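You operate a simulated robot arm through the tools that you are given. There is no shell and no other tool.

The job below is to be done with a simulated robot arm. You get a single attempt, and the scene is never put back.

JOB
Bolt up the yellow block in the bench vise.
Fine: slide the jaw shut, lock the grey lever, tighten both bolts with the red driver and put the driver back; leave the block clamped; the other blocks stay. Set down upright: red driver.

It is judged by the outcome, as a careful person would: the job done as asked, and still so three seconds after it is handed in. It fails if anything else is knocked over, pushed out of place, dropped, spilled or broken.

ROBOT AND FRAMES
A 7-joint arm with a two-finger parallel gripper, fixed in place. Base frame: the origin is on the floor under the middle of its stand, x ahead of it, y to its left, z up; the work surface is at about z = 82. Units: cm, rad, N and s.
It reaches about 147.9 cm from its shoulder. Its first joint turns from -2.897 to 2.897 rad. Payload 4.4 kg.
The tool frame sits at the grasp point between the pads (the TCP): z along the fingers, y along the line on which they close. The tips reach 2.3 cm beyond it. The gripper opens to 9.4 cm. The fingers are 3.8 cm wide and 1 cm thick; the gripper's body (5.4 by 9.6 cm) begins 3.9 cm behind the TCP.
Orientation is told as [roll, pitch, yaw] about the base's x, y, z axes, in that order, counted from this pose: with the fingers straight down and closing along the base's y, the tool's x points along the base's -x, its y along +y and its z along -z.

CONTROLS
- The arm moves only by the tool arm_command. Its argument "steps" is a list of rows, each a list of 6 numbers: the shift along the tool's x, y, z in cm, then the turn, a rotation vector about the tool's x, y, z in rad. In form: [[dx, dy, dz, rx, ry, rz], ...]. A call has 1 to 20 rows; each row is the pose to reach, as a shift and turn from the pose commanded when the call began, along the tool's axes at that moment. "hand" is the opening, from 0 (shut) to 1 (fully open), set as the call begins (left out, the last holds). Rows are played at 5 a second. More than 5 cm and 0.15 rad between two rows, or a gripper value outside its range, and nothing of the call is played. A pose out of reach is approached as far as the arm can. The call stops where the force on the tool passes 90 N (or 10 N more than at its start, if that is more) or the arm is blocked; 0.2 s more then pass. The fingers move at their own pace (about 7.2 cm/s each) and stop on an object; they squeeze with about 34 N. The grip force told is the motor's: it shows also when the fingers shut on nothing. Time passes only in rows, and 0.2 s behind the last, so rows that repeat a pose let the fingers close. It gives the time, the measured TCP pose, the force on the tool (base axes), the opening and the grip force at its end, in the units of the frame above (readings bear some noise), with the torque about the TCP (base axes, N m) and any sound that the robot's microphone picked up.
- Cameras (640 x 400 px; columns grow to the right, rows downward): "scene" is fixed at [21.93, -50.1, 156.49]; the picture's right is [0.69, -0.73, 0.00], its down [-0.38, -0.36, -0.86] and it looks along [0.62, 0.59, -0.52] (base axes); focal length 318 px, centre (320, 200). "wrist" rides on the gripper at [8.6, 1.6, -7.4] in the tool frame; the picture's right is [-0.18, 0.98, 0.00], its down [-0.58, -0.11, -0.81] and it looks along [-0.79, -0.15, 0.59] (tool axes); focal length 243 px, centre (320, 200). There is no depth. A picture from a camera that has moved, and an enlarged one, comes with that camera's place and axes in the base frame and with its lens.
- get_image(camera): a new picture of that camera. The clock stands still meanwhile.
- inspect(camera, box): a new picture of the part [left, top, right, bottom] of that camera's present view, enlarged. The clock stands still meanwhile.
- hand_in(): hands the job in; it is judged then, once.

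Nothing tells you positions but the pictures and the camera data. Unless the task says otherwise, let go and move clear before handing in.

The tools are called after "Request:" as name(argument=value, ...) on one line, values as JSON. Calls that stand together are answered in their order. arm_command: Moves the arm, as the interface text tells. Its arguments: {"type":"object","properties":{"steps":{"type":"array","items":{"type":"array","items":{"type":"number"}}},"hand":{"type":"number"}},"required":["steps"]} The other tools are called the same way: get_image (camera) takes a picture; inspect (camera, box) takes an enlarged picture of a part of a camera's view; hand_in () hands the job in.

At the start:

```text
clock: 0.0
eef_pos: [74.79, 14.77, 126.34]
ee_rot: [0.001, -0.001, 0.001]
wrist_force: [0.3, 0.0, -0.5]
wrist_torque: [-0.02, 0.02, -0.01]
finger_gap: 9.43
gripper_force: 0.1
```

scene: 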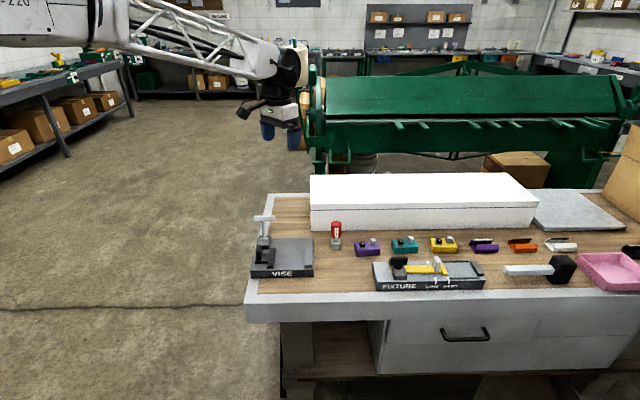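
wrist: 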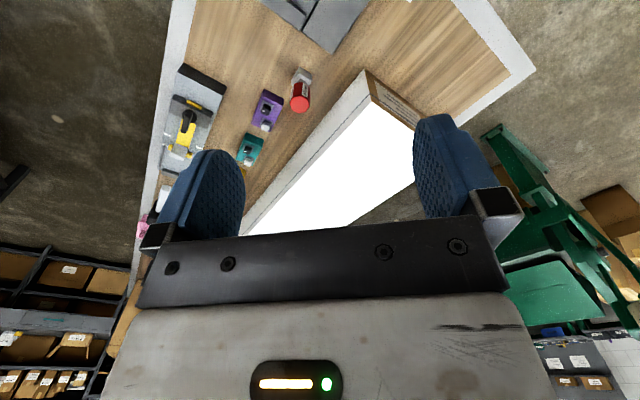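

I see a bench with a vise at the left end, a red driver beside it, several coloured blocks in a row, and a fixture. I'll look at each part enlarged before moving.

Request:
inspect(camera="scene", box=[230, 200, 390, 300])

Request:
inspect(camera="scene", box=[350, 210, 510, 310])

Request:
inspect(camera="scene", box=[480, 210, 640, 310])

Request:
inspect(camera="wrist", box=[140, 0, 380, 150])

```text
4.00 times, centred on (310, 250) of scene
camera zoom: at [21.93, -50.1, 156.49], right [0.69, -0.73, 0.0], down [-0.38, -0.36, -0.86], along [0.62, 0.59, -0.52], focal length 1273 px, centre (360, 0)
```

zoom: 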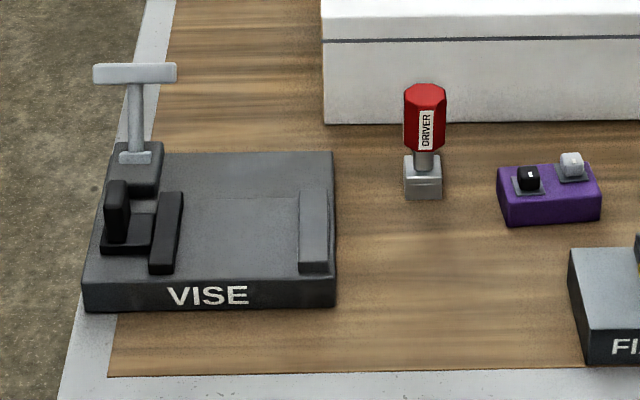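

```text
4.00 times, centred on (430, 260) of scene
camera zoom: at [21.93, -50.1, 156.49], right [0.69, -0.73, 0.0], down [-0.38, -0.36, -0.86], along [0.62, 0.59, -0.52], focal length 1273 px, centre (-120, -40)
```

zoom: 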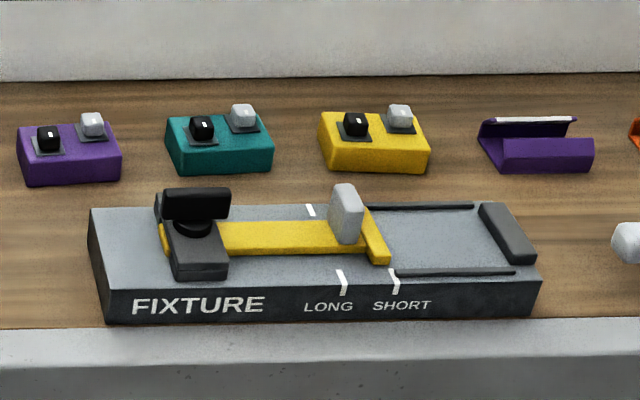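

```text
4.00 times, centred on (560, 260) of scene
camera zoom: at [21.93, -50.1, 156.49], right [0.69, -0.73, 0.0], down [-0.38, -0.36, -0.86], along [0.62, 0.59, -0.52], focal length 1273 px, centre (-640, -40)
```

zoom: 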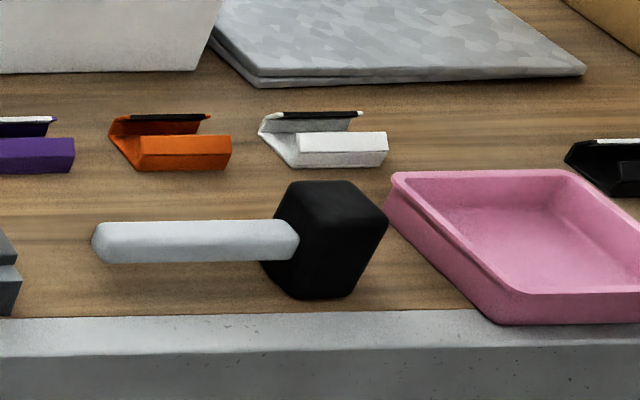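

```text
2.67 times, centred on (260, 75) of wrist
camera zoom: at [66.25, 16.41, 133.82], right [0.18, 0.98, 0.0], down [0.58, -0.11, 0.81], along [0.79, -0.15, -0.59], focal length 647 px, centre (480, 533)
```

zoom: 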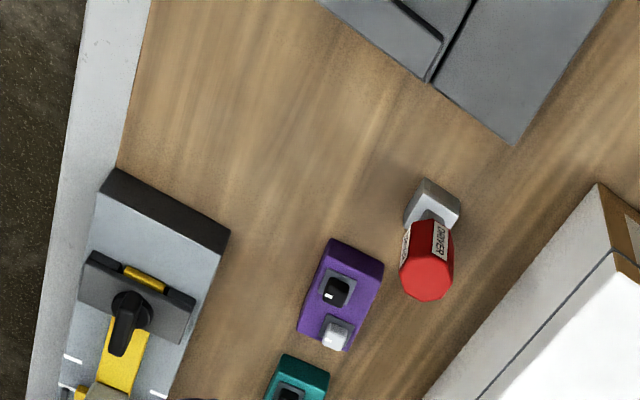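

I see the bench turned about 45° to the base frame, with the vise at about x 68–80, y 3–27 and the yellow block beyond the fixture. I'll zoom in further on the vise, the driver and the yellow block to understand their parts.

Request:
inspect(camera="scene", box=[245, 205, 325, 285])

Request:
inspect(camera="scene", box=[420, 225, 468, 260])

Request:
inspect(camera="scene", box=[320, 210, 360, 260])

```text
5.00 times, centred on (285, 245) of scene
camera zoom: at [21.93, -50.1, 156.49], right [0.69, -0.73, 0.0], down [-0.38, -0.36, -0.86], along [0.62, 0.59, -0.52], focal length 1591 px, centre (495, -25)
```

zoom: 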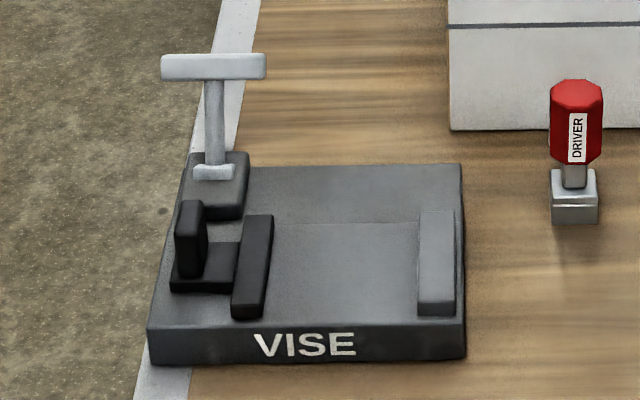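

```text
11.43 times, centred on (444, 242) of scene
camera zoom: at [21.93, -50.1, 156.49], right [0.69, -0.73, 0.0], down [-0.38, -0.36, -0.86], along [0.62, 0.59, -0.52], focal length 3637 px, centre (-1097, -286)
```

zoom: 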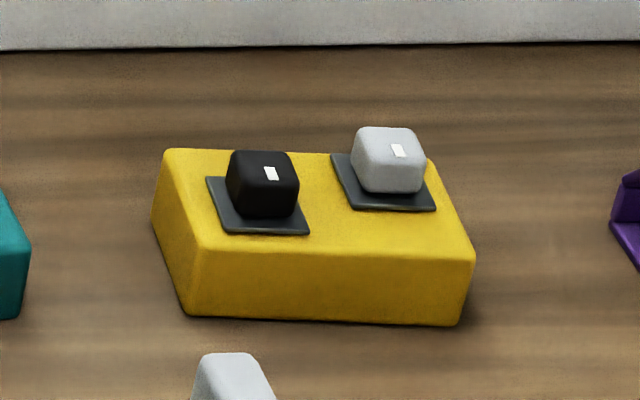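

```text
8.00 times, centred on (340, 235) of scene
camera zoom: at [21.93, -50.1, 156.49], right [0.69, -0.73, 0.0], down [-0.38, -0.36, -0.86], along [0.62, 0.59, -0.52], focal length 2546 px, centre (160, -80)
```

zoom: 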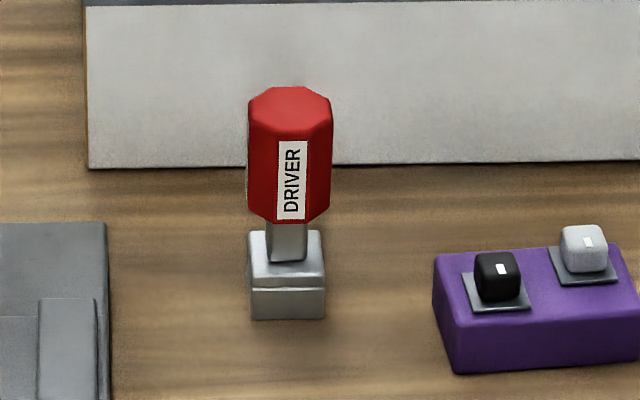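

The vise has a black sliding jaw on the left, a fixed grey jaw on the right, and a T-shaped grey lever behind. I'll move the wrist camera back and tilt it down for a better look at the vise.

Request:
arm_command(steps=[[2.6, 1, 1.6, 0, 0.12, 0], [5.2, 2, 3.2, 0, 0.24, 0], [7.8, 3, 4.8, 0, 0.36, 0], [10.4, 4, 6.4, 0, 0.48, 0], [13, 5, 8, 0, 0.6, 0], [13, 5, 8, 0, 0.6, 0]], hand=1)

Request:
get_image(camera="wrist")

```text
clock: 1.4
eef_pos: [61.87, 19.59, 118.32]
ee_rot: [-0.001, 0.601, 0.0]
wrist_force: [0.9, 0.9, 0.0]
wrist_torque: [0.02, 0.02, -0.03]
finger_gap: 9.4
gripper_force: 0.0
```

```text
taken
camera wrist: at [59.0, 21.33, 129.38], right [0.15, 0.98, -0.1], down [0.94, -0.11, 0.34], along [0.32, -0.15, -0.94], focal length 243 px, centre (320, 200)
```

wrist: 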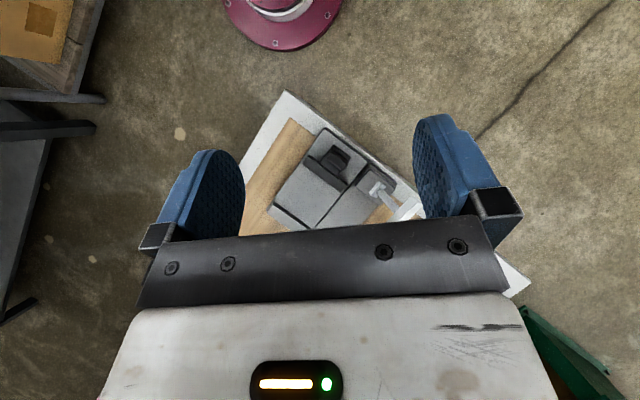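

The vise now shows between the fingers. I'll enlarge that part.

Request:
inspect(camera="wrist", box=[240, 110, 430, 230])

Request:
inspect(camera="wrist", box=[340, 150, 430, 220])

```text
3.33 times, centred on (335, 170) of wrist
camera zoom: at [59.0, 21.33, 129.38], right [0.15, 0.98, -0.1], down [0.94, -0.11, 0.34], along [0.32, -0.15, -0.94], focal length 809 px, centre (270, 300)
```

zoom: 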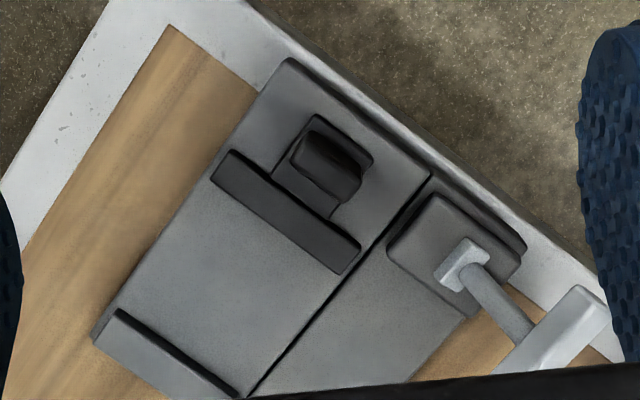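

```text
5.71 times, centred on (385, 185) of wrist
camera zoom: at [59.0, 21.33, 129.38], right [0.15, 0.98, -0.1], down [0.94, -0.11, 0.34], along [0.32, -0.15, -0.94], focal length 1386 px, centre (-51, 286)
```

zoom: 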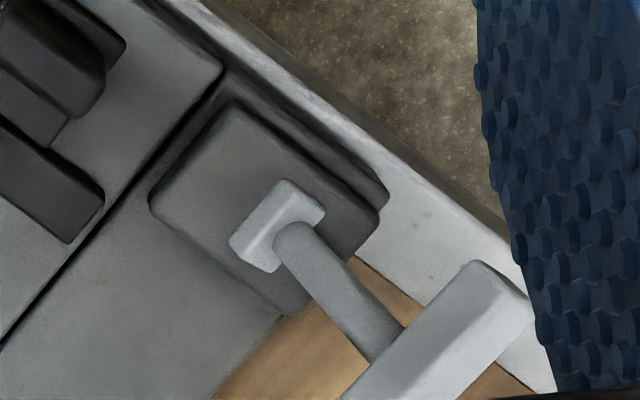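

I see the jaws, the slot in the bed and the T lever leaning back from its hub. I'll shift the camera straight over the vise for a plan view.

Request:
arm_command(steps=[[-2.7, -1.5, -1.85, 0, 0, 0], [-5.4, -3, -3.7, 0, 0, 0], [-8.1, -4.5, -5.5, 0, 0, 0], [-10.7, -6, -7.35, 0, 0, 0], [-10.7, -6, -7.35, 0, 0, 0]])

Request:
get_image(camera="wrist")

Request:
inspect(camera="wrist", box=[220, 20, 420, 200])

```text
clock: 2.6
eef_pos: [74.86, 13.73, 118.4]
ee_rot: [-0.001, 0.601, -0.001]
wrist_force: [0.7, 0.2, 0.5]
wrist_torque: [-0.03, 0.0, -0.03]
finger_gap: 9.4
gripper_force: 0.0
```

```text
taken
camera wrist: at [72.05, 15.39, 129.53], right [0.15, 0.98, -0.1], down [0.94, -0.11, 0.34], along [0.32, -0.15, -0.94], focal length 243 px, centre (320, 200)
```

wrist: 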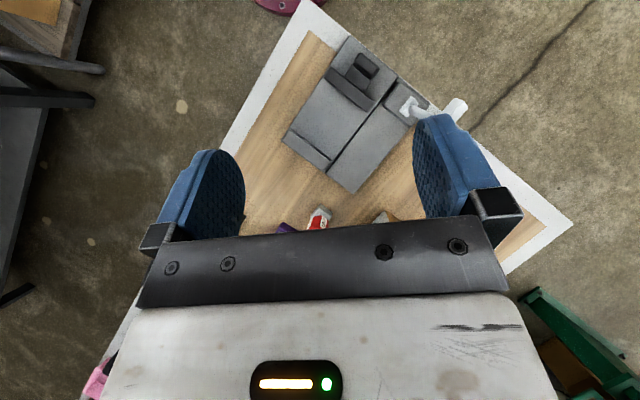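

```text
2.22 times, centred on (320, 110) of wrist
camera zoom: at [72.05, 15.39, 129.53], right [0.15, 0.98, -0.1], down [0.94, -0.11, 0.34], along [0.32, -0.15, -0.94], focal length 539 px, centre (320, 400)
```

zoom: 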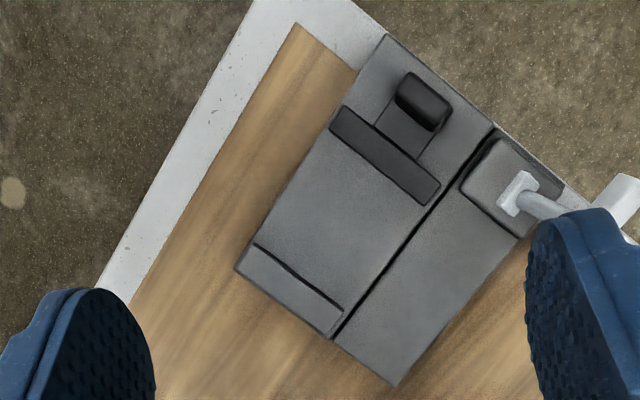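

In a frame u=(x−y)/√2, v=(x+y)/√2, the bed between the jaws is about u 38–48, v 55.7–64.5. Next I'll look straight down on the driver.

Request:
arm_command(steps=[[-2.97, -1.8, -2.04, 0, 0, 0], [-5.94, -3.6, -4.08, 0, 0, 0], [-8.91, -5.4, -6.12, 0, 0, 0], [-11.9, -7.2, -8.16, 0, 0, 0], [-14.85, -9, -10.2, 0, 0, 0], [-14.85, -9, -10.2, 0, 0, 0]])

Request:
get_image(camera="wrist")

Request:
inspect(camera="wrist", box=[220, 20, 420, 200])

```text
clock: 4.0
eef_pos: [92.89, 4.83, 118.26]
ee_rot: [0.002, 0.601, 0.0]
wrist_force: [0.7, -0.3, -0.6]
wrist_torque: [-0.01, 0.0, 0.02]
finger_gap: 9.38
gripper_force: 0.1
```

```text
taken
camera wrist: at [90.01, 6.5, 129.47], right [0.15, 0.98, -0.1], down [0.94, -0.11, 0.34], along [0.32, -0.15, -0.94], focal length 243 px, centre (320, 200)
```

wrist: 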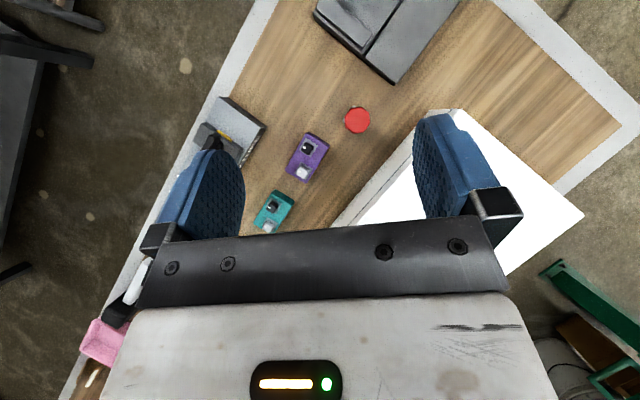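

```text
2.22 times, centred on (320, 110) of wrist
camera zoom: at [90.01, 6.5, 129.47], right [0.15, 0.98, -0.1], down [0.94, -0.11, 0.34], along [0.32, -0.15, -0.94], focal length 539 px, centre (320, 400)
```

zoom: 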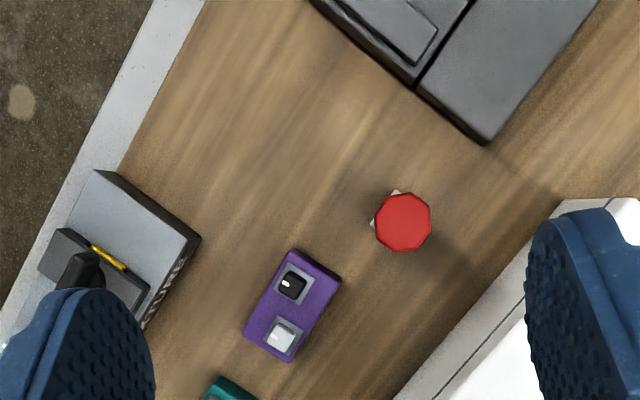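

The driver's red head sits at about (91.2, 7.8) with its top near z 92. Now I'll look straight down on the yellow block.

Request:
arm_command(steps=[[-2.38, -3.05, -1.63, 0, 0, 0], [-4.77, -6.1, -3.27, 0, 0, 0], [-7.15, -9.17, -4.9, 0, 0, 0], [-9.53, -12.2, -6.53, 0, 0, 0], [-11.9, -15.3, -8.17, 0, 0, 0], [-14.3, -18.3, -9.8, 0, 0, 0], [-16.7, -21.4, -11.4, 0, 0, 0], [-19.1, -24.4, -13.1, 0, 0, 0], [-21.45, -27.5, -14.7, 0, 0, 0], [-21.45, -27.5, -14.7, 0, 0, 0]])

Request:
get_image(camera="wrist")

Request:
inspect(camera="wrist", box=[270, 60, 390, 180])

```text
clock: 6.2
eef_pos: [108.06, -19.78, 112.64]
ee_rot: [0.001, 0.599, 0.0]
wrist_force: [-0.9, 0.1, 0.6]
wrist_torque: [0.02, -0.01, -0.02]
finger_gap: 9.41
gripper_force: 0.0
out of reach, approached as far as the arm can: row 5, 6, 7, 8, 9, 10
```

```text
taken
camera wrist: at [105.15, -18.24, 123.68], right [0.15, 0.98, -0.1], down [0.93, -0.11, 0.34], along [0.32, -0.15, -0.94], focal length 243 px, centre (320, 200)
```

wrist: 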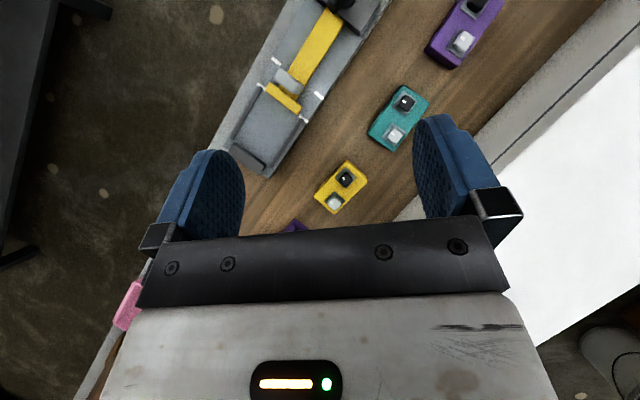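

```text
3.33 times, centred on (330, 120) of wrist
camera zoom: at [105.15, -18.24, 123.68], right [0.15, 0.98, -0.1], down [0.93, -0.11, 0.34], along [0.32, -0.15, -0.94], focal length 809 px, centre (287, 467)
```

zoom: 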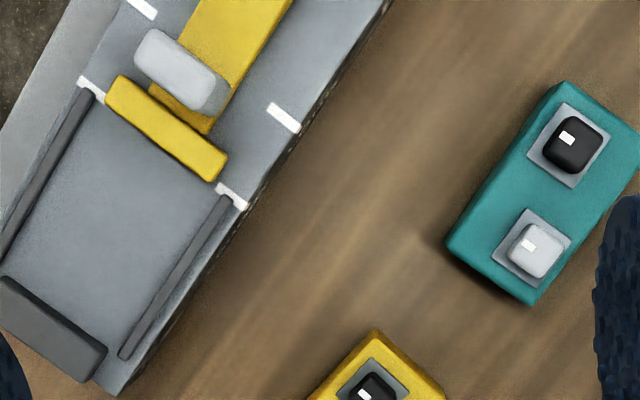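

The reach limit with the tilted hand stopped me at about (108, −20, 113), but the yellow block is visible below. I'll enlarge it from here.

Request:
inspect(camera="wrist", box=[290, 140, 390, 225])

Request:
get_image(camera="scene")

```text
4.71 times, centred on (340, 182) of wrist
camera zoom: at [105.15, -18.24, 123.68], right [0.15, 0.98, -0.1], down [0.93, -0.11, 0.34], along [0.32, -0.15, -0.94], focal length 1142 px, centre (226, 282)
```

zoom: 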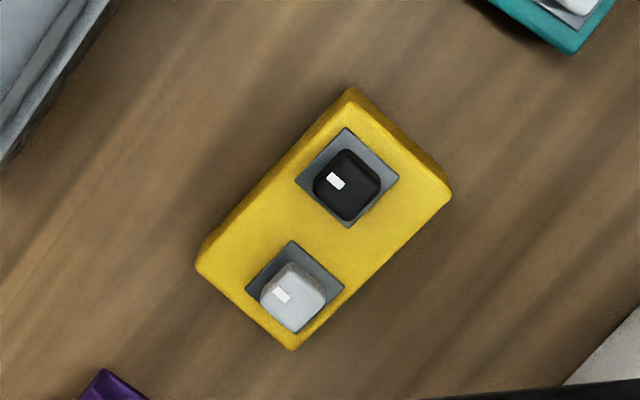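

```text
taken
```

scene: 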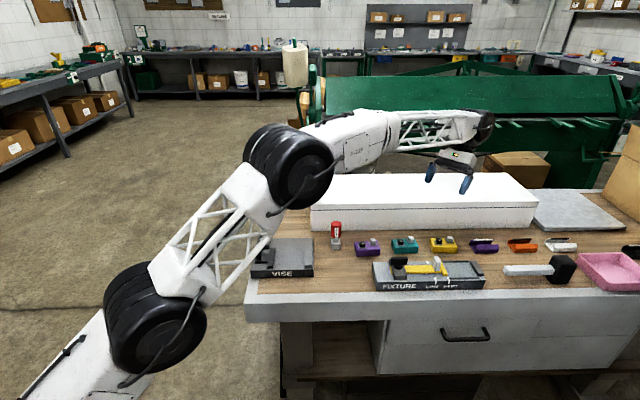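

The yellow block is centred near (117.1, −20.7) with its long axis at about −50°, bolts standing on top. I'll set the hand vertical again and check where the commanded pose now stands.

Request:
arm_command(steps=[[0, 0, 0, 0, -0.12, 0], [0, 0, 0, 0, -0.24, 0], [0, 0, 0, 0, -0.36, 0], [0, 0, 0, 0, -0.48, 0], [0, 0, 0, 0, -0.6, 0], [0, 0, 0, 0, -0.6, 0]])

```text
clock: 7.6
eef_pos: [107.68, -20.02, 112.36]
ee_rot: [0.0, 0.0, 0.001]
wrist_force: [0.1, -0.1, 0.5]
wrist_torque: [-0.01, 0.0, -0.03]
finger_gap: 9.36
gripper_force: 0.1
```

The commanded pose follows the reached one: the hand is vertical at (107.7, −20.0, 112.4). I'll turn it to match the block and go above it.

Request:
arm_command(steps=[[-1.34, -0.1, 1.7, 0, 0, 0.125], [-2.69, -0.2, 3.4, 0, 0, 0.25], [-4.03, -0.3, 5.1, 0, 0, 0.375], [-5.37, -0.4, 6.9, 0, 0, 0.5], [-6.7, -0.5, 8.6, 0, 0, 0.625], [-8.06, -0.6, 10.3, 0, 0, 0.75], [-9.4, -0.7, 12, 0, 0, 0.874], [-9.4, -0.7, 12, 0, 0, 0.874]])

Request:
get_image(camera="wrist")

Request:
get_image(camera="scene")

```text
clock: 9.4
eef_pos: [117.12, -20.73, 100.43]
ee_rot: [-0.001, 0.0, -0.877]
wrist_force: [-1.2, -0.1, -0.2]
wrist_torque: [-0.02, -0.01, -0.01]
finger_gap: 9.39
gripper_force: 0.2
```

```text
taken
camera wrist: at [112.91, -13.0, 107.82], right [0.87, 0.49, 0.0], down [0.29, -0.52, 0.81], along [0.39, -0.7, -0.59], focal length 243 px, centre (320, 200)
```

wrist: 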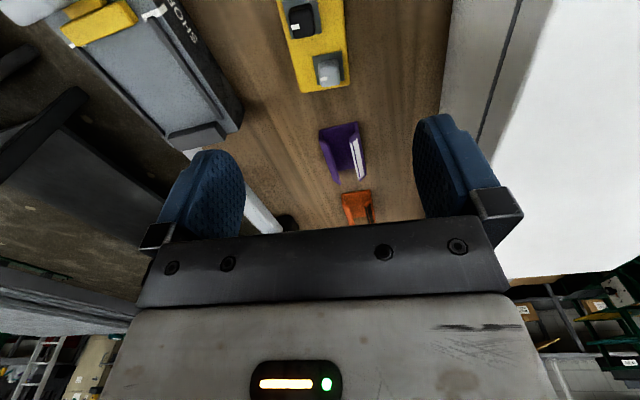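

```text
taken
```

scene: 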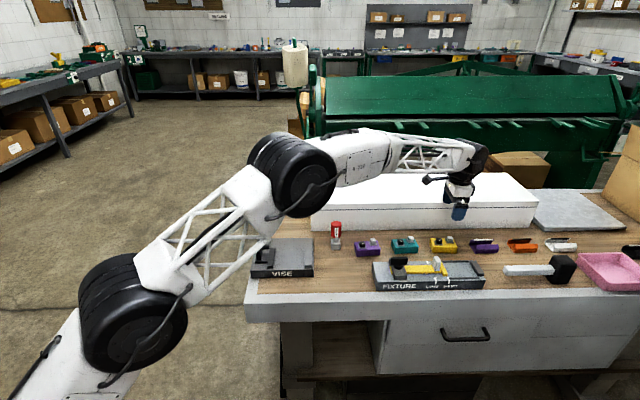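

The hand is above the yellow block and turned with it. I'll enlarge the view to check the alignment before going down.

Request:
inspect(camera="wrist", box=[250, 0, 380, 100])

```text
4.00 times, centred on (315, 50) of wrist
camera zoom: at [112.91, -13.0, 107.82], right [0.87, 0.49, 0.0], down [0.29, -0.52, 0.81], along [0.39, -0.7, -0.59], focal length 970 px, centre (340, 800)
```

zoom: 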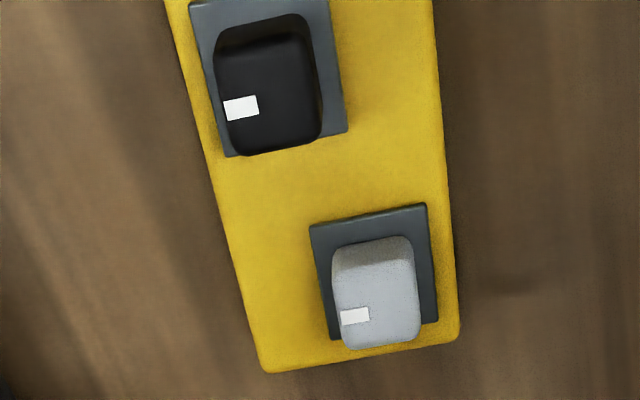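

The hand is centred on the block to about 1 mm and aligned. I'll descend around the block, stopping with the tips just above the bench.

Request:
arm_command(steps=[[0, 0, 3.2, 0, 0, 0], [0, 0, 6.4, 0, 0, 0], [0, 0, 9.6, 0, 0, 0], [0, 0, 12.0, 0, 0, 0], [0, 0, 14.0, 0, 0, 0], [0, 0, 15.0, 0, 0, 0], [0, 0, 15.6, 0, 0, 0], [0, 0, 15.6, 0, 0, 0]])

Request:
get_image(camera="wrist")

Request:
inspect(camera="scene", box=[400, 190, 500, 270])

```text
clock: 11.2
eef_pos: [117.18, -20.51, 84.65]
ee_rot: [0.0, 0.0, -0.875]
wrist_force: [0.4, -1.0, 0.6]
wrist_torque: [0.02, -0.02, -0.01]
finger_gap: 9.4
gripper_force: 0.1
```

```text
taken
camera wrist: at [112.89, -12.94, 92.18], right [0.87, 0.49, 0.0], down [0.29, -0.52, 0.81], along [0.39, -0.7, -0.59], focal length 243 px, centre (320, 200)
```

wrist: 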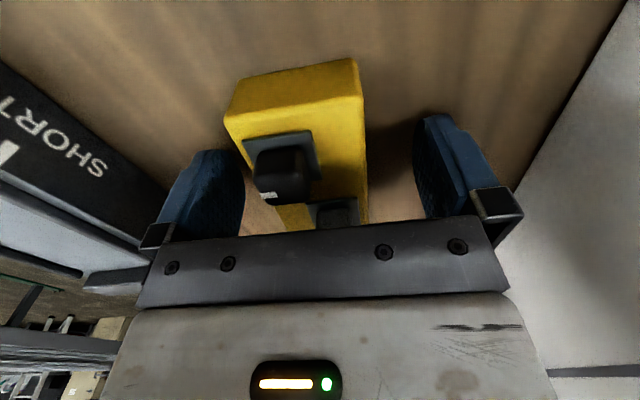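

```text
5.00 times, centred on (450, 230) of scene
camera zoom: at [21.93, -50.1, 156.49], right [0.69, -0.73, 0.0], down [-0.38, -0.36, -0.86], along [0.62, 0.59, -0.52], focal length 1591 px, centre (-330, 50)
```

zoom: 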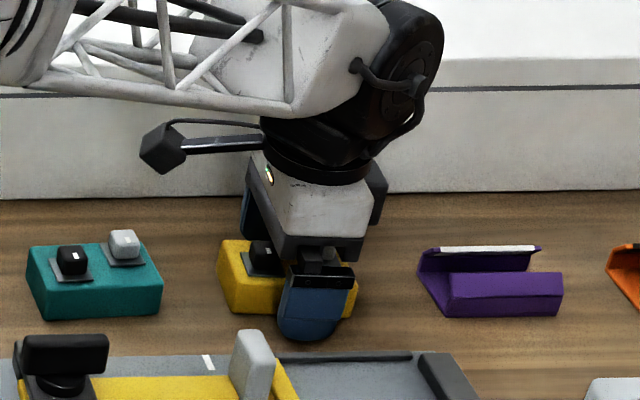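

The fingers straddle the block in the middle with the bolts clear. I'll close on it.

Request:
arm_command(steps=[[0, 0, 0, 0, 0, 0], [0, 0, 0, 0, 0, 0], [0, 0, 0, 0, 0, 0], [0, 0, 0, 0, 0, 0], [0, 0, 0, 0, 0, 0]], hand=0)

```text
clock: 12.4
eef_pos: [117.01, -20.68, 84.7]
ee_rot: [-0.001, 0.002, -0.873]
wrist_force: [0.4, -2.9, 0.2]
wrist_torque: [0.0, 0.02, 0.0]
finger_gap: 4.94
gripper_force: 34.6
```

The grip holds at 4.94 cm with 35 N, so the block is held across its width. I'll lift it straight up.

Request:
arm_command(steps=[[0, 0, -1, 0, 0, 0], [0, 0, -3, 0, 0, 0], [0, 0, -6, 0, 0, 0], [0, 0, -9, 0, 0, 0], [0, 0, -12, 0, 0, 0], [0, 0, -15, 0, 0, 0], [0, 0, -18, 0, 0, 0], [0, 0, -18, 0, 0, 0]])

Request:
get_image(camera="wrist")

Request:
get_image(camera="scene")

```text
clock: 14.2
eef_pos: [117.22, -20.62, 102.58]
ee_rot: [-0.001, 0.0, -0.875]
wrist_force: [-0.4, -0.4, -3.8]
wrist_torque: [0.01, -0.02, -0.04]
finger_gap: 4.98
gripper_force: 34.2
```

```text
taken
camera wrist: at [112.91, -12.96, 110.17], right [0.87, 0.49, 0.0], down [0.29, -0.52, 0.81], along [0.39, -0.7, -0.59], focal length 243 px, centre (320, 200)
```

wrist: 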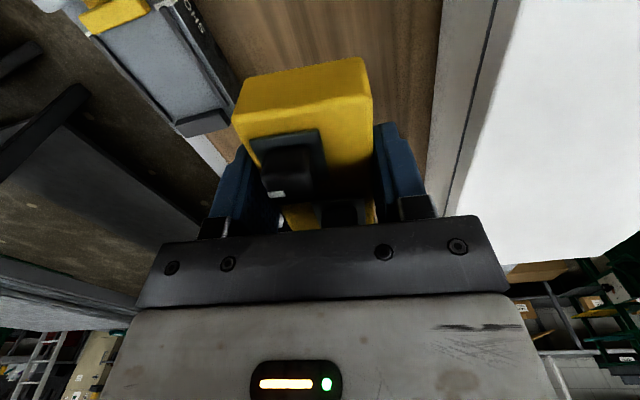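

```text
taken
```

scene: 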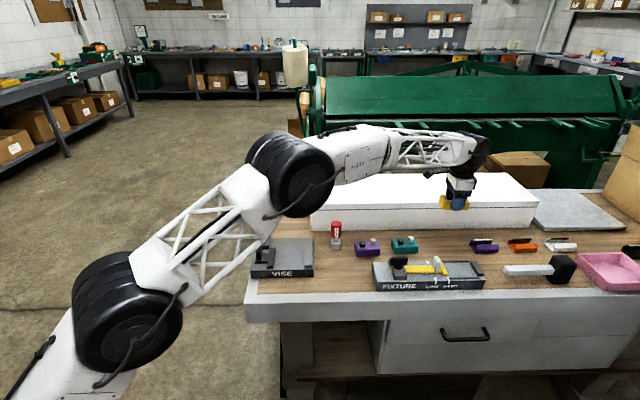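

The block is up and nothing else moved. I'll carry it above the open vise, turning it so its long sides face the jaws.

Request:
arm_command(steps=[[3.81, -0.93, -0.24, 0, 0, -0.1186], [7.62, -1.86, -0.49, 0, 0, -0.2372], [11.43, -2.79, -0.73, 0, 0, -0.3557], [15.24, -3.72, -0.97, 0, 0, -0.4743], [19.05, -4.65, -1.21, 0, 0, -0.5929], [22.86, -5.58, -1.46, 0, 0, -0.7114], [26.68, -6.51, -1.7, 0, 0, -0.83], [30.49, -7.45, -1.94, 0, 0, -0.9486], [34.3, -8.38, -2.19, 0, 0, -1.0671], [38.1, -9.31, -2.43, 0, 0, -1.1857], [41.92, -10.24, -2.67, 0, 0, -1.3043], [45.73, -11.17, -2.91, 0, 0, -1.4229], [49.54, -12.1, -3.16, 0, 0, -1.5414], [53.35, -13.03, -3.4, 0, 0, -1.66], [53.35, -13.03, -3.4, 0, 0, -1.66]])

Request:
get_image(camera="wrist")

Request:
get_image(camera="scene")

```text
clock: 17.4
eef_pos: [73.08, 12.17, 105.95]
ee_rot: [-0.001, 0.0, 0.786]
wrist_force: [-0.2, -0.5, -4.0]
wrist_torque: [-0.01, -0.01, -0.02]
finger_gap: 4.98
gripper_force: 34.3
```

```text
taken
camera wrist: at [65.98, 7.31, 113.52], right [-0.57, 0.82, 0.0], down [0.49, 0.34, 0.81], along [0.66, 0.46, -0.59], focal length 243 px, centre (320, 200)
```

wrist: 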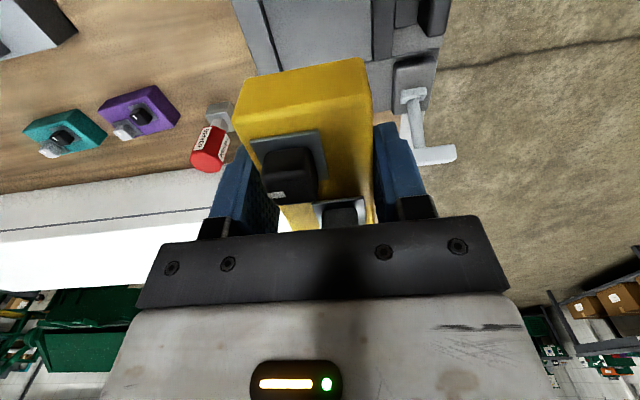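

```text
taken
```

scene: 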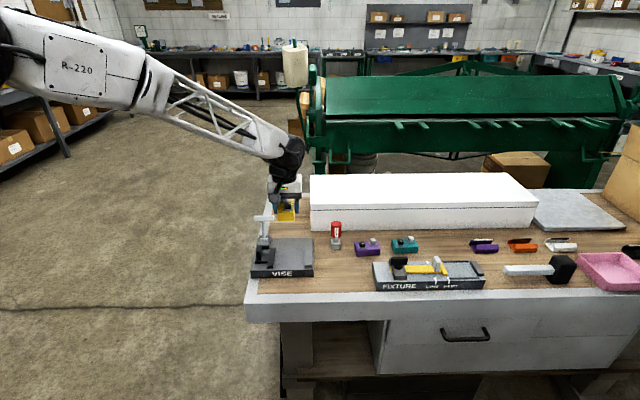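

The block hangs over the vise, turned across the bed. I'll enlarge both views to check it lines up between the jaws before lowering.

Request:
inspect(camera="scene", box=[240, 180, 340, 290])

Request:
inspect(camera="wrist", box=[220, 0, 460, 180])

```text
3.64 times, centred on (290, 235) of scene
camera zoom: at [21.93, -50.1, 156.49], right [0.69, -0.73, 0.0], down [-0.38, -0.36, -0.86], along [0.62, 0.59, -0.52], focal length 1157 px, centre (429, 73)
```

zoom: 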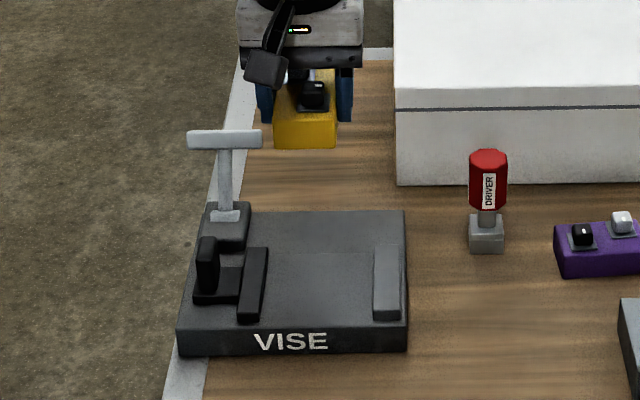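

```text
2.22 times, centred on (340, 90) of wrist
camera zoom: at [65.98, 7.31, 113.52], right [-0.57, 0.82, 0.0], down [0.49, 0.34, 0.81], along [0.66, 0.46, -0.59], focal length 539 px, centre (276, 444)
```

zoom: 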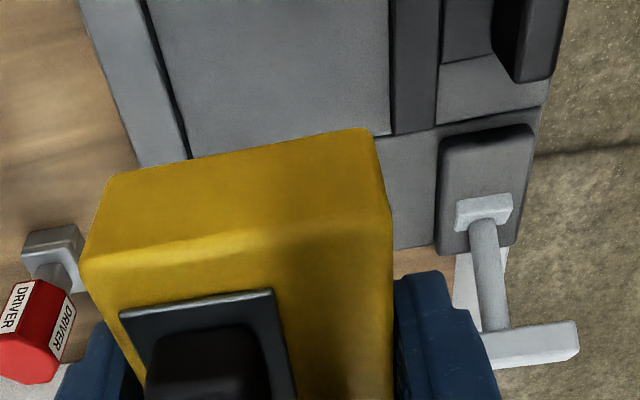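

The jaw faces measure u≈38.2 and 48.05, and the block centre is at u≈43.1, v≈60.1, so it will fit. I'll lower it to just above the bed.

Request:
arm_command(steps=[[0, 0, 3, 0, 0, 0], [0, 0, 6, 0, 0, 0], [0, 0, 9, 0, 0, 0], [0, 0, 12, 0, 0, 0], [0, 0, 14.5, 0, 0, 0], [0, 0, 16.2, 0, 0, 0], [0, 0, 17.2, 0, 0, 0], [0, 0, 17.6, 0, 0, 0], [0, 0, 17.6, 0, 0, 0]])

Request:
inspect(camera="scene", box=[240, 190, 340, 290])

Request:
get_image(camera="wrist")

```text
clock: 19.4
eef_pos: [73.05, 11.98, 88.32]
ee_rot: [0.0, -0.001, 0.784]
wrist_force: [-0.2, -0.1, -3.4]
wrist_torque: [0.02, -0.01, 0.02]
finger_gap: 4.99
gripper_force: 33.9
```

```text
4.00 times, centred on (290, 240) of scene
camera zoom: at [21.93, -50.1, 156.49], right [0.69, -0.73, 0.0], down [-0.38, -0.36, -0.86], along [0.62, 0.59, -0.52], focal length 1273 px, centre (440, 40)
```

zoom: 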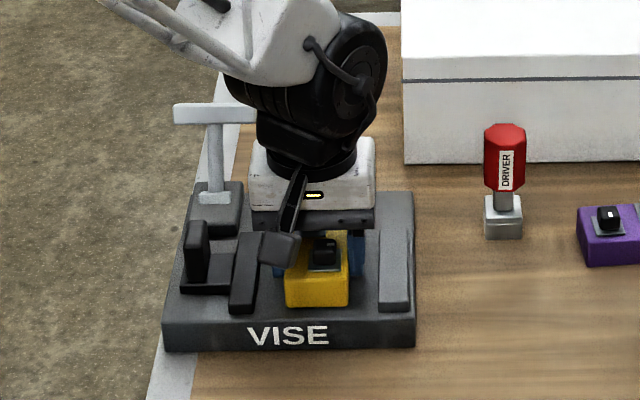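

```text
taken
camera wrist: at [65.85, 7.04, 95.99], right [-0.57, 0.82, 0.0], down [0.49, 0.33, 0.81], along [0.67, 0.46, -0.59], focal length 243 px, centre (320, 200)
```

wrist: 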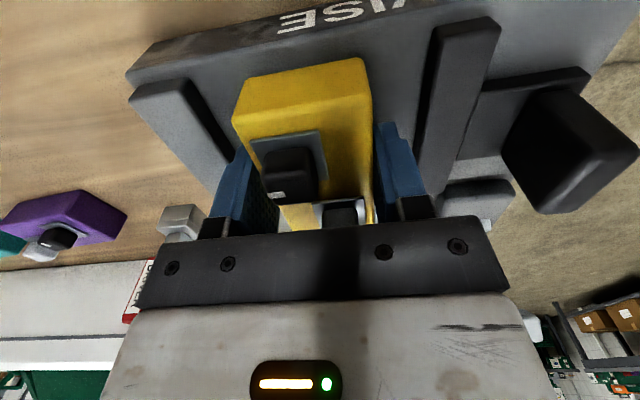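

The block is between the jaws with clearance on both sides. I'll ease it down the last centimetre and watch the force.

Request:
arm_command(steps=[[0, 0, 0.2, 0, 0, 0], [0, 0, 0.4, 0, 0, 0], [0, 0, 0.6, 0, 0, 0], [0, 0, 0.8, 0, 0, 0], [0, 0, 0.9, 0, 0, 0], [0, 0, 0.9, 0, 0, 0]])

```text
clock: 20.8
eef_pos: [72.98, 11.98, 87.81]
ee_rot: [0.0, -0.004, 0.786]
wrist_force: [-2.3, 11.7, 50.4]
wrist_torque: [0.22, 1.59, -0.19]
finger_gap: 4.99
gripper_force: 34.4
```

Contact came at TCP z≈87.8 with 50 N, a little earlier than I estimated. I'll ease the pressure off and look at how the block sits.

Request:
arm_command(steps=[[0, 0, -0.15, 0, 0, 0], [0, 0, -0.3, 0, 0, 0], [0, 0, -0.3, 0, 0, 0]])

Request:
inspect(camera="scene", box=[265, 230, 325, 285])

Request:
inspect(camera="wrist", box=[120, 0, 520, 240])

```text
clock: 21.6
eef_pos: [72.93, 11.98, 87.82]
ee_rot: [0.0, 0.002, 0.787]
wrist_force: [10.0, 2.9, 14.6]
wrist_torque: [0.03, -0.9, 0.15]
finger_gap: 4.97
gripper_force: 34.1
```

```text
7.27 times, centred on (295, 258) of scene
camera zoom: at [21.93, -50.1, 156.49], right [0.69, -0.73, 0.0], down [-0.38, -0.36, -0.86], along [0.62, 0.59, -0.52], focal length 2314 px, centre (502, -218)
```

zoom: 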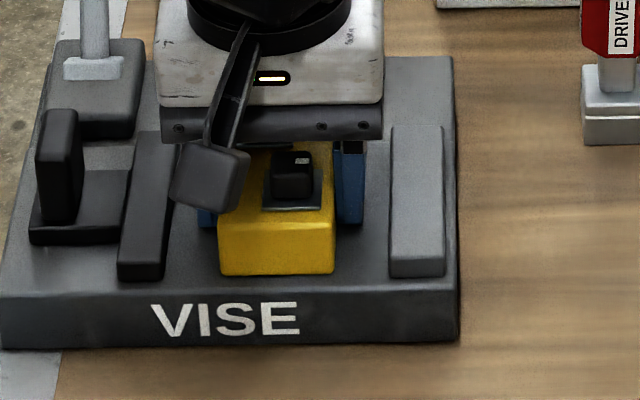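

```text
1.60 times, centred on (320, 120) of wrist
camera zoom: at [65.75, 6.98, 95.32], right [-0.57, 0.82, 0.0], down [0.49, 0.33, 0.81], along [0.66, 0.46, -0.59], focal length 388 px, centre (320, 328)
```

zoom: 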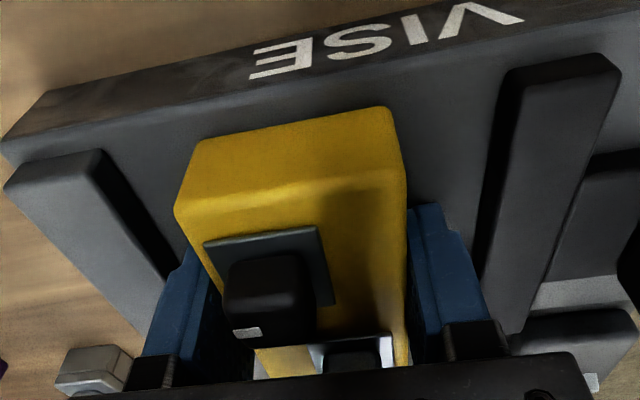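

The block sits flat on the bed, well within the jaws. I'll open the fingers only part way so they don't touch the jaws, then rise.

Request:
arm_command(steps=[[0, 0, 0, 0, 0, 0], [0, 0, 0, 0, 0, 0], [0, 0, 0, 0, 0, 0]], hand=0.65)

Request:
arm_command(steps=[[0, 0, -1, 0, 0, 0], [0, 0, -3, 0, 0, 0], [0, 0, -6, 0, 0, 0], [0, 0, -10, 0, 0, 0], [0, 0, -14, 0, 0, 0], [0, 0, -14, 0, 0, 0]])

Request:
get_image(camera="wrist")

Request:
inspect(camera="scene", box=[240, 190, 340, 290])

```text
clock: 22.4
eef_pos: [73.0, 11.91, 87.88]
ee_rot: [0.0, 0.001, 0.785]
wrist_force: [0.1, 0.5, 0.1]
wrist_torque: [-0.01, 0.01, 0.04]
finger_gap: 6.1
gripper_force: 0.1
```

```text
clock: 23.8
eef_pos: [72.93, 11.74, 101.99]
ee_rot: [0.0, 0.001, 0.785]
wrist_force: [-0.6, -0.5, 0.1]
wrist_torque: [0.05, -0.01, 0.03]
finger_gap: 6.1
gripper_force: 0.0
```

```text
taken
camera wrist: at [65.82, 6.79, 109.46], right [-0.57, 0.82, 0.0], down [0.49, 0.33, 0.81], along [0.67, 0.46, -0.59], focal length 243 px, centre (320, 200)
```

wrist: 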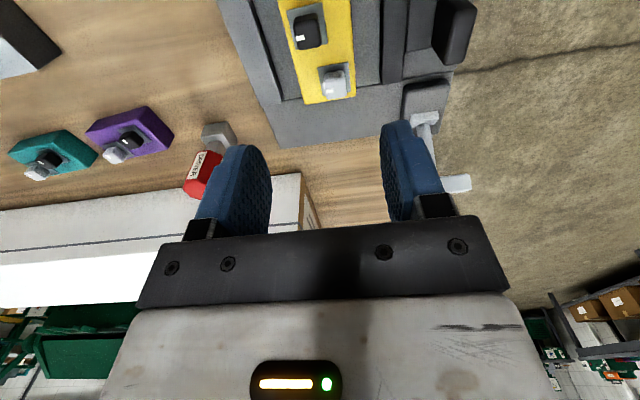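

```text
4.00 times, centred on (290, 240) of scene
camera zoom: at [21.93, -50.1, 156.49], right [0.69, -0.73, 0.0], down [-0.38, -0.36, -0.86], along [0.62, 0.59, -0.52], focal length 1273 px, centre (440, 40)
```

zoom: 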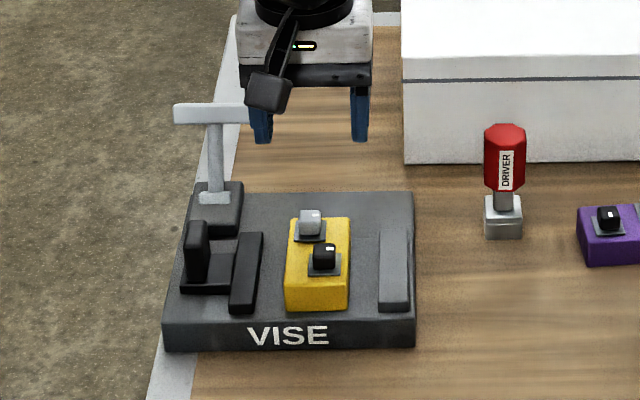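

The block stays where I set it, and the jaws are untouched. I'll measure the jaw's black push post and the lever from here before sliding.

Request:
inspect(camera="wrist", box=[250, 0, 490, 150])

Request:
inspect(camera="scene", box=[245, 205, 315, 285])

```text
2.67 times, centred on (370, 75) of wrist
camera zoom: at [65.82, 6.79, 109.46], right [-0.57, 0.82, 0.0], down [0.49, 0.33, 0.81], along [0.67, 0.46, -0.59], focal length 647 px, centre (187, 533)
```

zoom: 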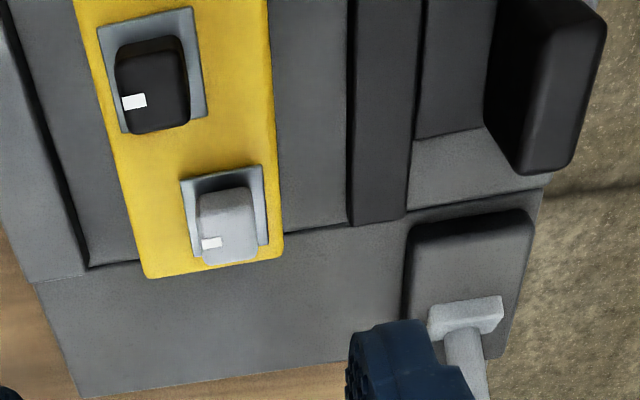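

```text
5.00 times, centred on (280, 245) of scene
camera zoom: at [21.93, -50.1, 156.49], right [0.69, -0.73, 0.0], down [-0.38, -0.36, -0.86], along [0.62, 0.59, -0.52], focal length 1591 px, centre (520, -25)
```

zoom: 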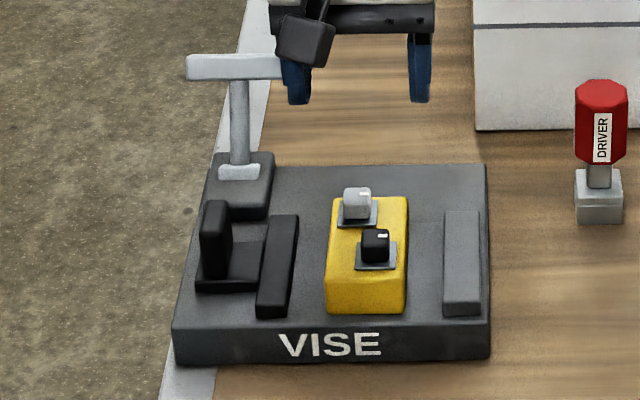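

The jaw's push post stands at about u 33–34.4, v 58.7–61.4, top z≈91. I'll close the fingers, go to its outer side and come down beside it.

Request:
arm_command(steps=[[-0.05, 3, 0, 0, 0, 0], [-0.1, 6, 0, 0, 0, 0], [-0.15, 9, 0, 0, 0, 0], [-0.18, 12.2, 0, 0, 0, 0], [-0.18, 12.2, 3, 0, 0, 0], [-0.18, 12.2, 6, 0, 0, 0], [-0.18, 12.2, 8, 0, 0, 0], [-0.18, 12.2, 8, 0, 0, 0]], hand=0)

Request:
get_image(camera="wrist")

Request:
inspect(camera="scene", box=[240, 190, 340, 290])

```text
clock: 25.6
eef_pos: [64.44, 20.71, 93.8]
ee_rot: [0.0, 0.0, 0.785]
wrist_force: [1.1, 0.2, -0.1]
wrist_torque: [0.02, 0.0, -0.01]
finger_gap: 0.0
gripper_force: 34.1
```

```text
taken
camera wrist: at [57.24, 15.83, 101.34], right [-0.57, 0.82, 0.0], down [0.49, 0.33, 0.81], along [0.67, 0.46, -0.59], focal length 243 px, centre (320, 200)
```

wrist: 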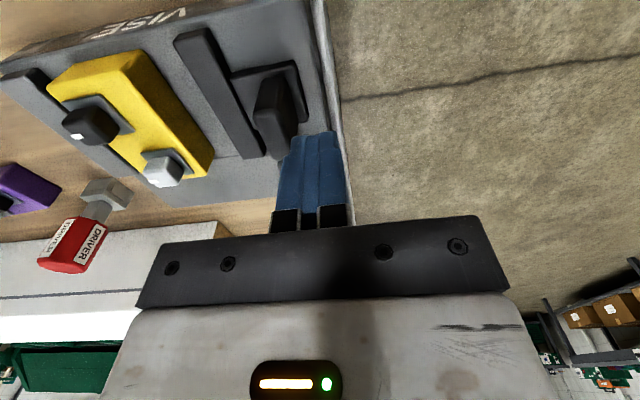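

```text
4.00 times, centred on (290, 240) of scene
camera zoom: at [21.93, -50.1, 156.49], right [0.69, -0.73, 0.0], down [-0.38, -0.36, -0.86], along [0.62, 0.59, -0.52], focal length 1273 px, centre (440, 40)
```

zoom: 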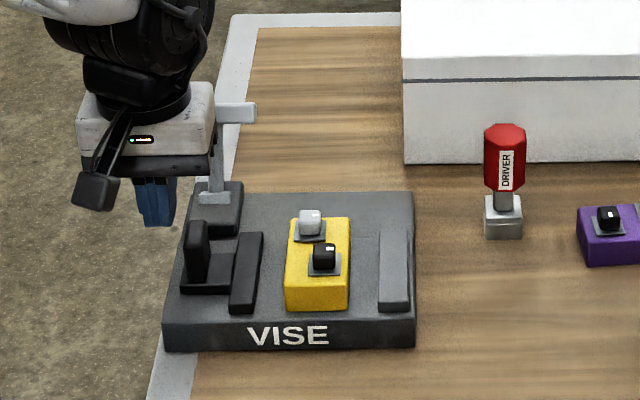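

The closed fingers hover outside the post. I'll enlarge to confirm the gap before going down.

Request:
inspect(camera="wrist", box=[220, 40, 380, 230])

```text
2.11 times, centred on (300, 135) of wrist
camera zoom: at [57.24, 15.83, 101.34], right [-0.57, 0.82, 0.0], down [0.49, 0.33, 0.81], along [0.67, 0.46, -0.59], focal length 511 px, centre (362, 337)
```

zoom: 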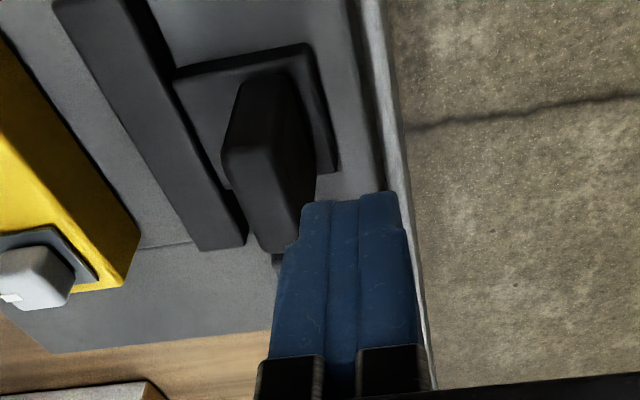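

The post's outer face is at u≈32.5 with its top near z 90, leaving about 0.6 cm to the fingers. I'll shift slightly outward and go down to the pushing height.

Request:
arm_command(steps=[[0, 0.3, 1, 0, 0, 0], [0, 0.3, 2.5, 0, 0, 0], [0, 0.3, 4, 0, 0, 0], [0, 0.3, 4.8, 0, 0, 0], [0, 0.3, 4.8, 0, 0, 0]])

Request:
inspect(camera="scene", box=[240, 190, 340, 290])

Request:
get_image(camera="wrist")

```text
clock: 26.8
eef_pos: [64.23, 20.89, 89.07]
ee_rot: [0.0, 0.001, 0.785]
wrist_force: [0.1, -0.8, 0.2]
wrist_torque: [-0.01, 0.01, -0.01]
finger_gap: 0.02
gripper_force: 33.8
```

```text
4.00 times, centred on (290, 240) of scene
camera zoom: at [21.93, -50.1, 156.49], right [0.69, -0.73, 0.0], down [-0.38, -0.36, -0.86], along [0.62, 0.59, -0.52], focal length 1273 px, centre (440, 40)
```

zoom: 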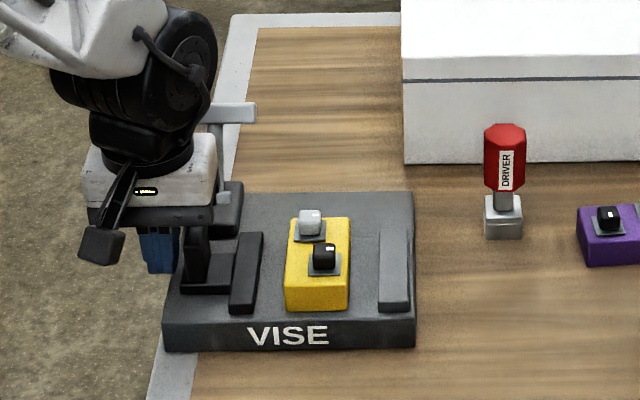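

```text
taken
camera wrist: at [57.03, 15.97, 96.55], right [-0.57, 0.82, 0.0], down [0.49, 0.33, 0.81], along [0.67, 0.46, -0.59], focal length 243 px, centre (320, 200)
```

wrist: 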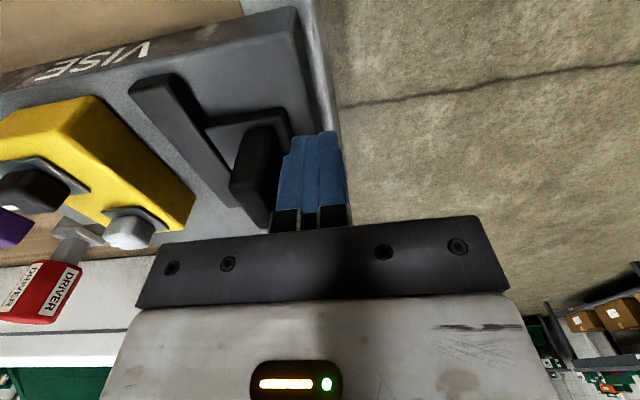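

The fingers are beside the post at the right height. I'll push it gently toward the fixed jaw, first about 2 cm, watching the force.

Request:
arm_command(steps=[[0, -0.4, 0, 0, 0, 0], [0, -0.8, 0, 0, 0, 0], [0, -1.2, 0, 0, 0, 0], [0, -1.6, 0, 0, 0, 0], [0, -2.0, 0, 0, 0, 0], [0, -2.4, 0, 0, 0, 0]])

Request:
inspect(camera="scene", box=[240, 190, 340, 290])

```text
clock: 28.2
eef_pos: [65.89, 19.03, 89.24]
ee_rot: [0.001, -0.001, 0.785]
wrist_force: [-1.4, 0.2, -0.2]
wrist_torque: [0.0, -0.01, -0.03]
finger_gap: 0.0
gripper_force: 34.3
```

```text
4.00 times, centred on (290, 240) of scene
camera zoom: at [21.93, -50.1, 156.49], right [0.69, -0.73, 0.0], down [-0.38, -0.36, -0.86], along [0.62, 0.59, -0.52], focal length 1273 px, centre (440, 40)
```

zoom: 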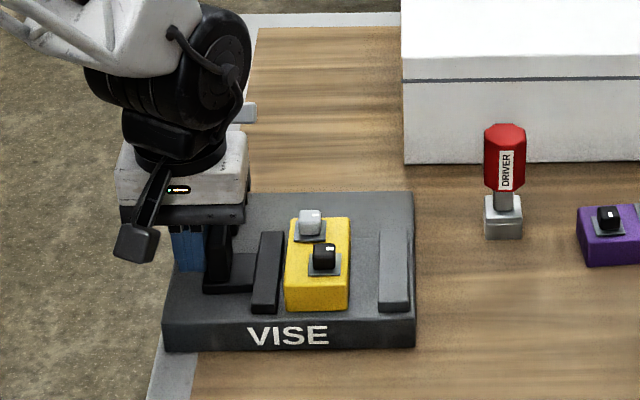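

The jaw slides freely and is nearly at the block. I'll keep pushing steadily.

Request:
arm_command(steps=[[0, -0.3, 0, 0, 0, 0], [0, -0.6, 0, 0, 0, 0], [0, -0.9, 0, 0, 0, 0], [0, -1.2, 0, 0, 0, 0], [0, -1.5, 0, 0, 0, 0], [0, -1.8, 0, 0, 0, 0], [0, -2.1, 0, 0, 0, 0], [0, -2.4, 0, 0, 0, 0]])

Request:
inspect(camera="scene", box=[240, 190, 340, 290])

```text
clock: 30.0
eef_pos: [67.66, 17.49, 89.15]
ee_rot: [0.0, 0.0, 0.786]
wrist_force: [-1.1, 1.9, -0.5]
wrist_torque: [-0.04, -0.01, 0.0]
finger_gap: 0.0
gripper_force: 33.8
```

```text
4.00 times, centred on (290, 240) of scene
camera zoom: at [21.93, -50.1, 156.49], right [0.69, -0.73, 0.0], down [-0.38, -0.36, -0.86], along [0.62, 0.59, -0.52], focal length 1273 px, centre (440, 40)
```

zoom: 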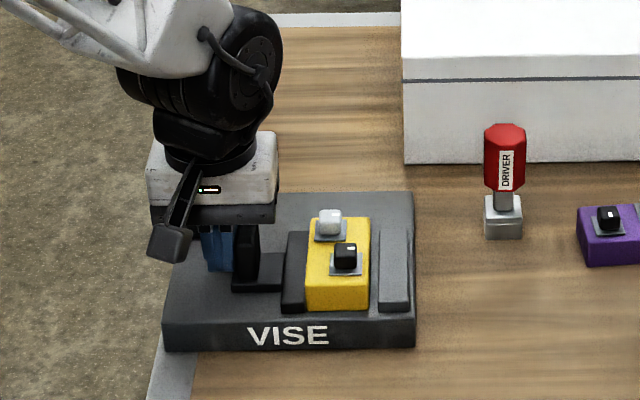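

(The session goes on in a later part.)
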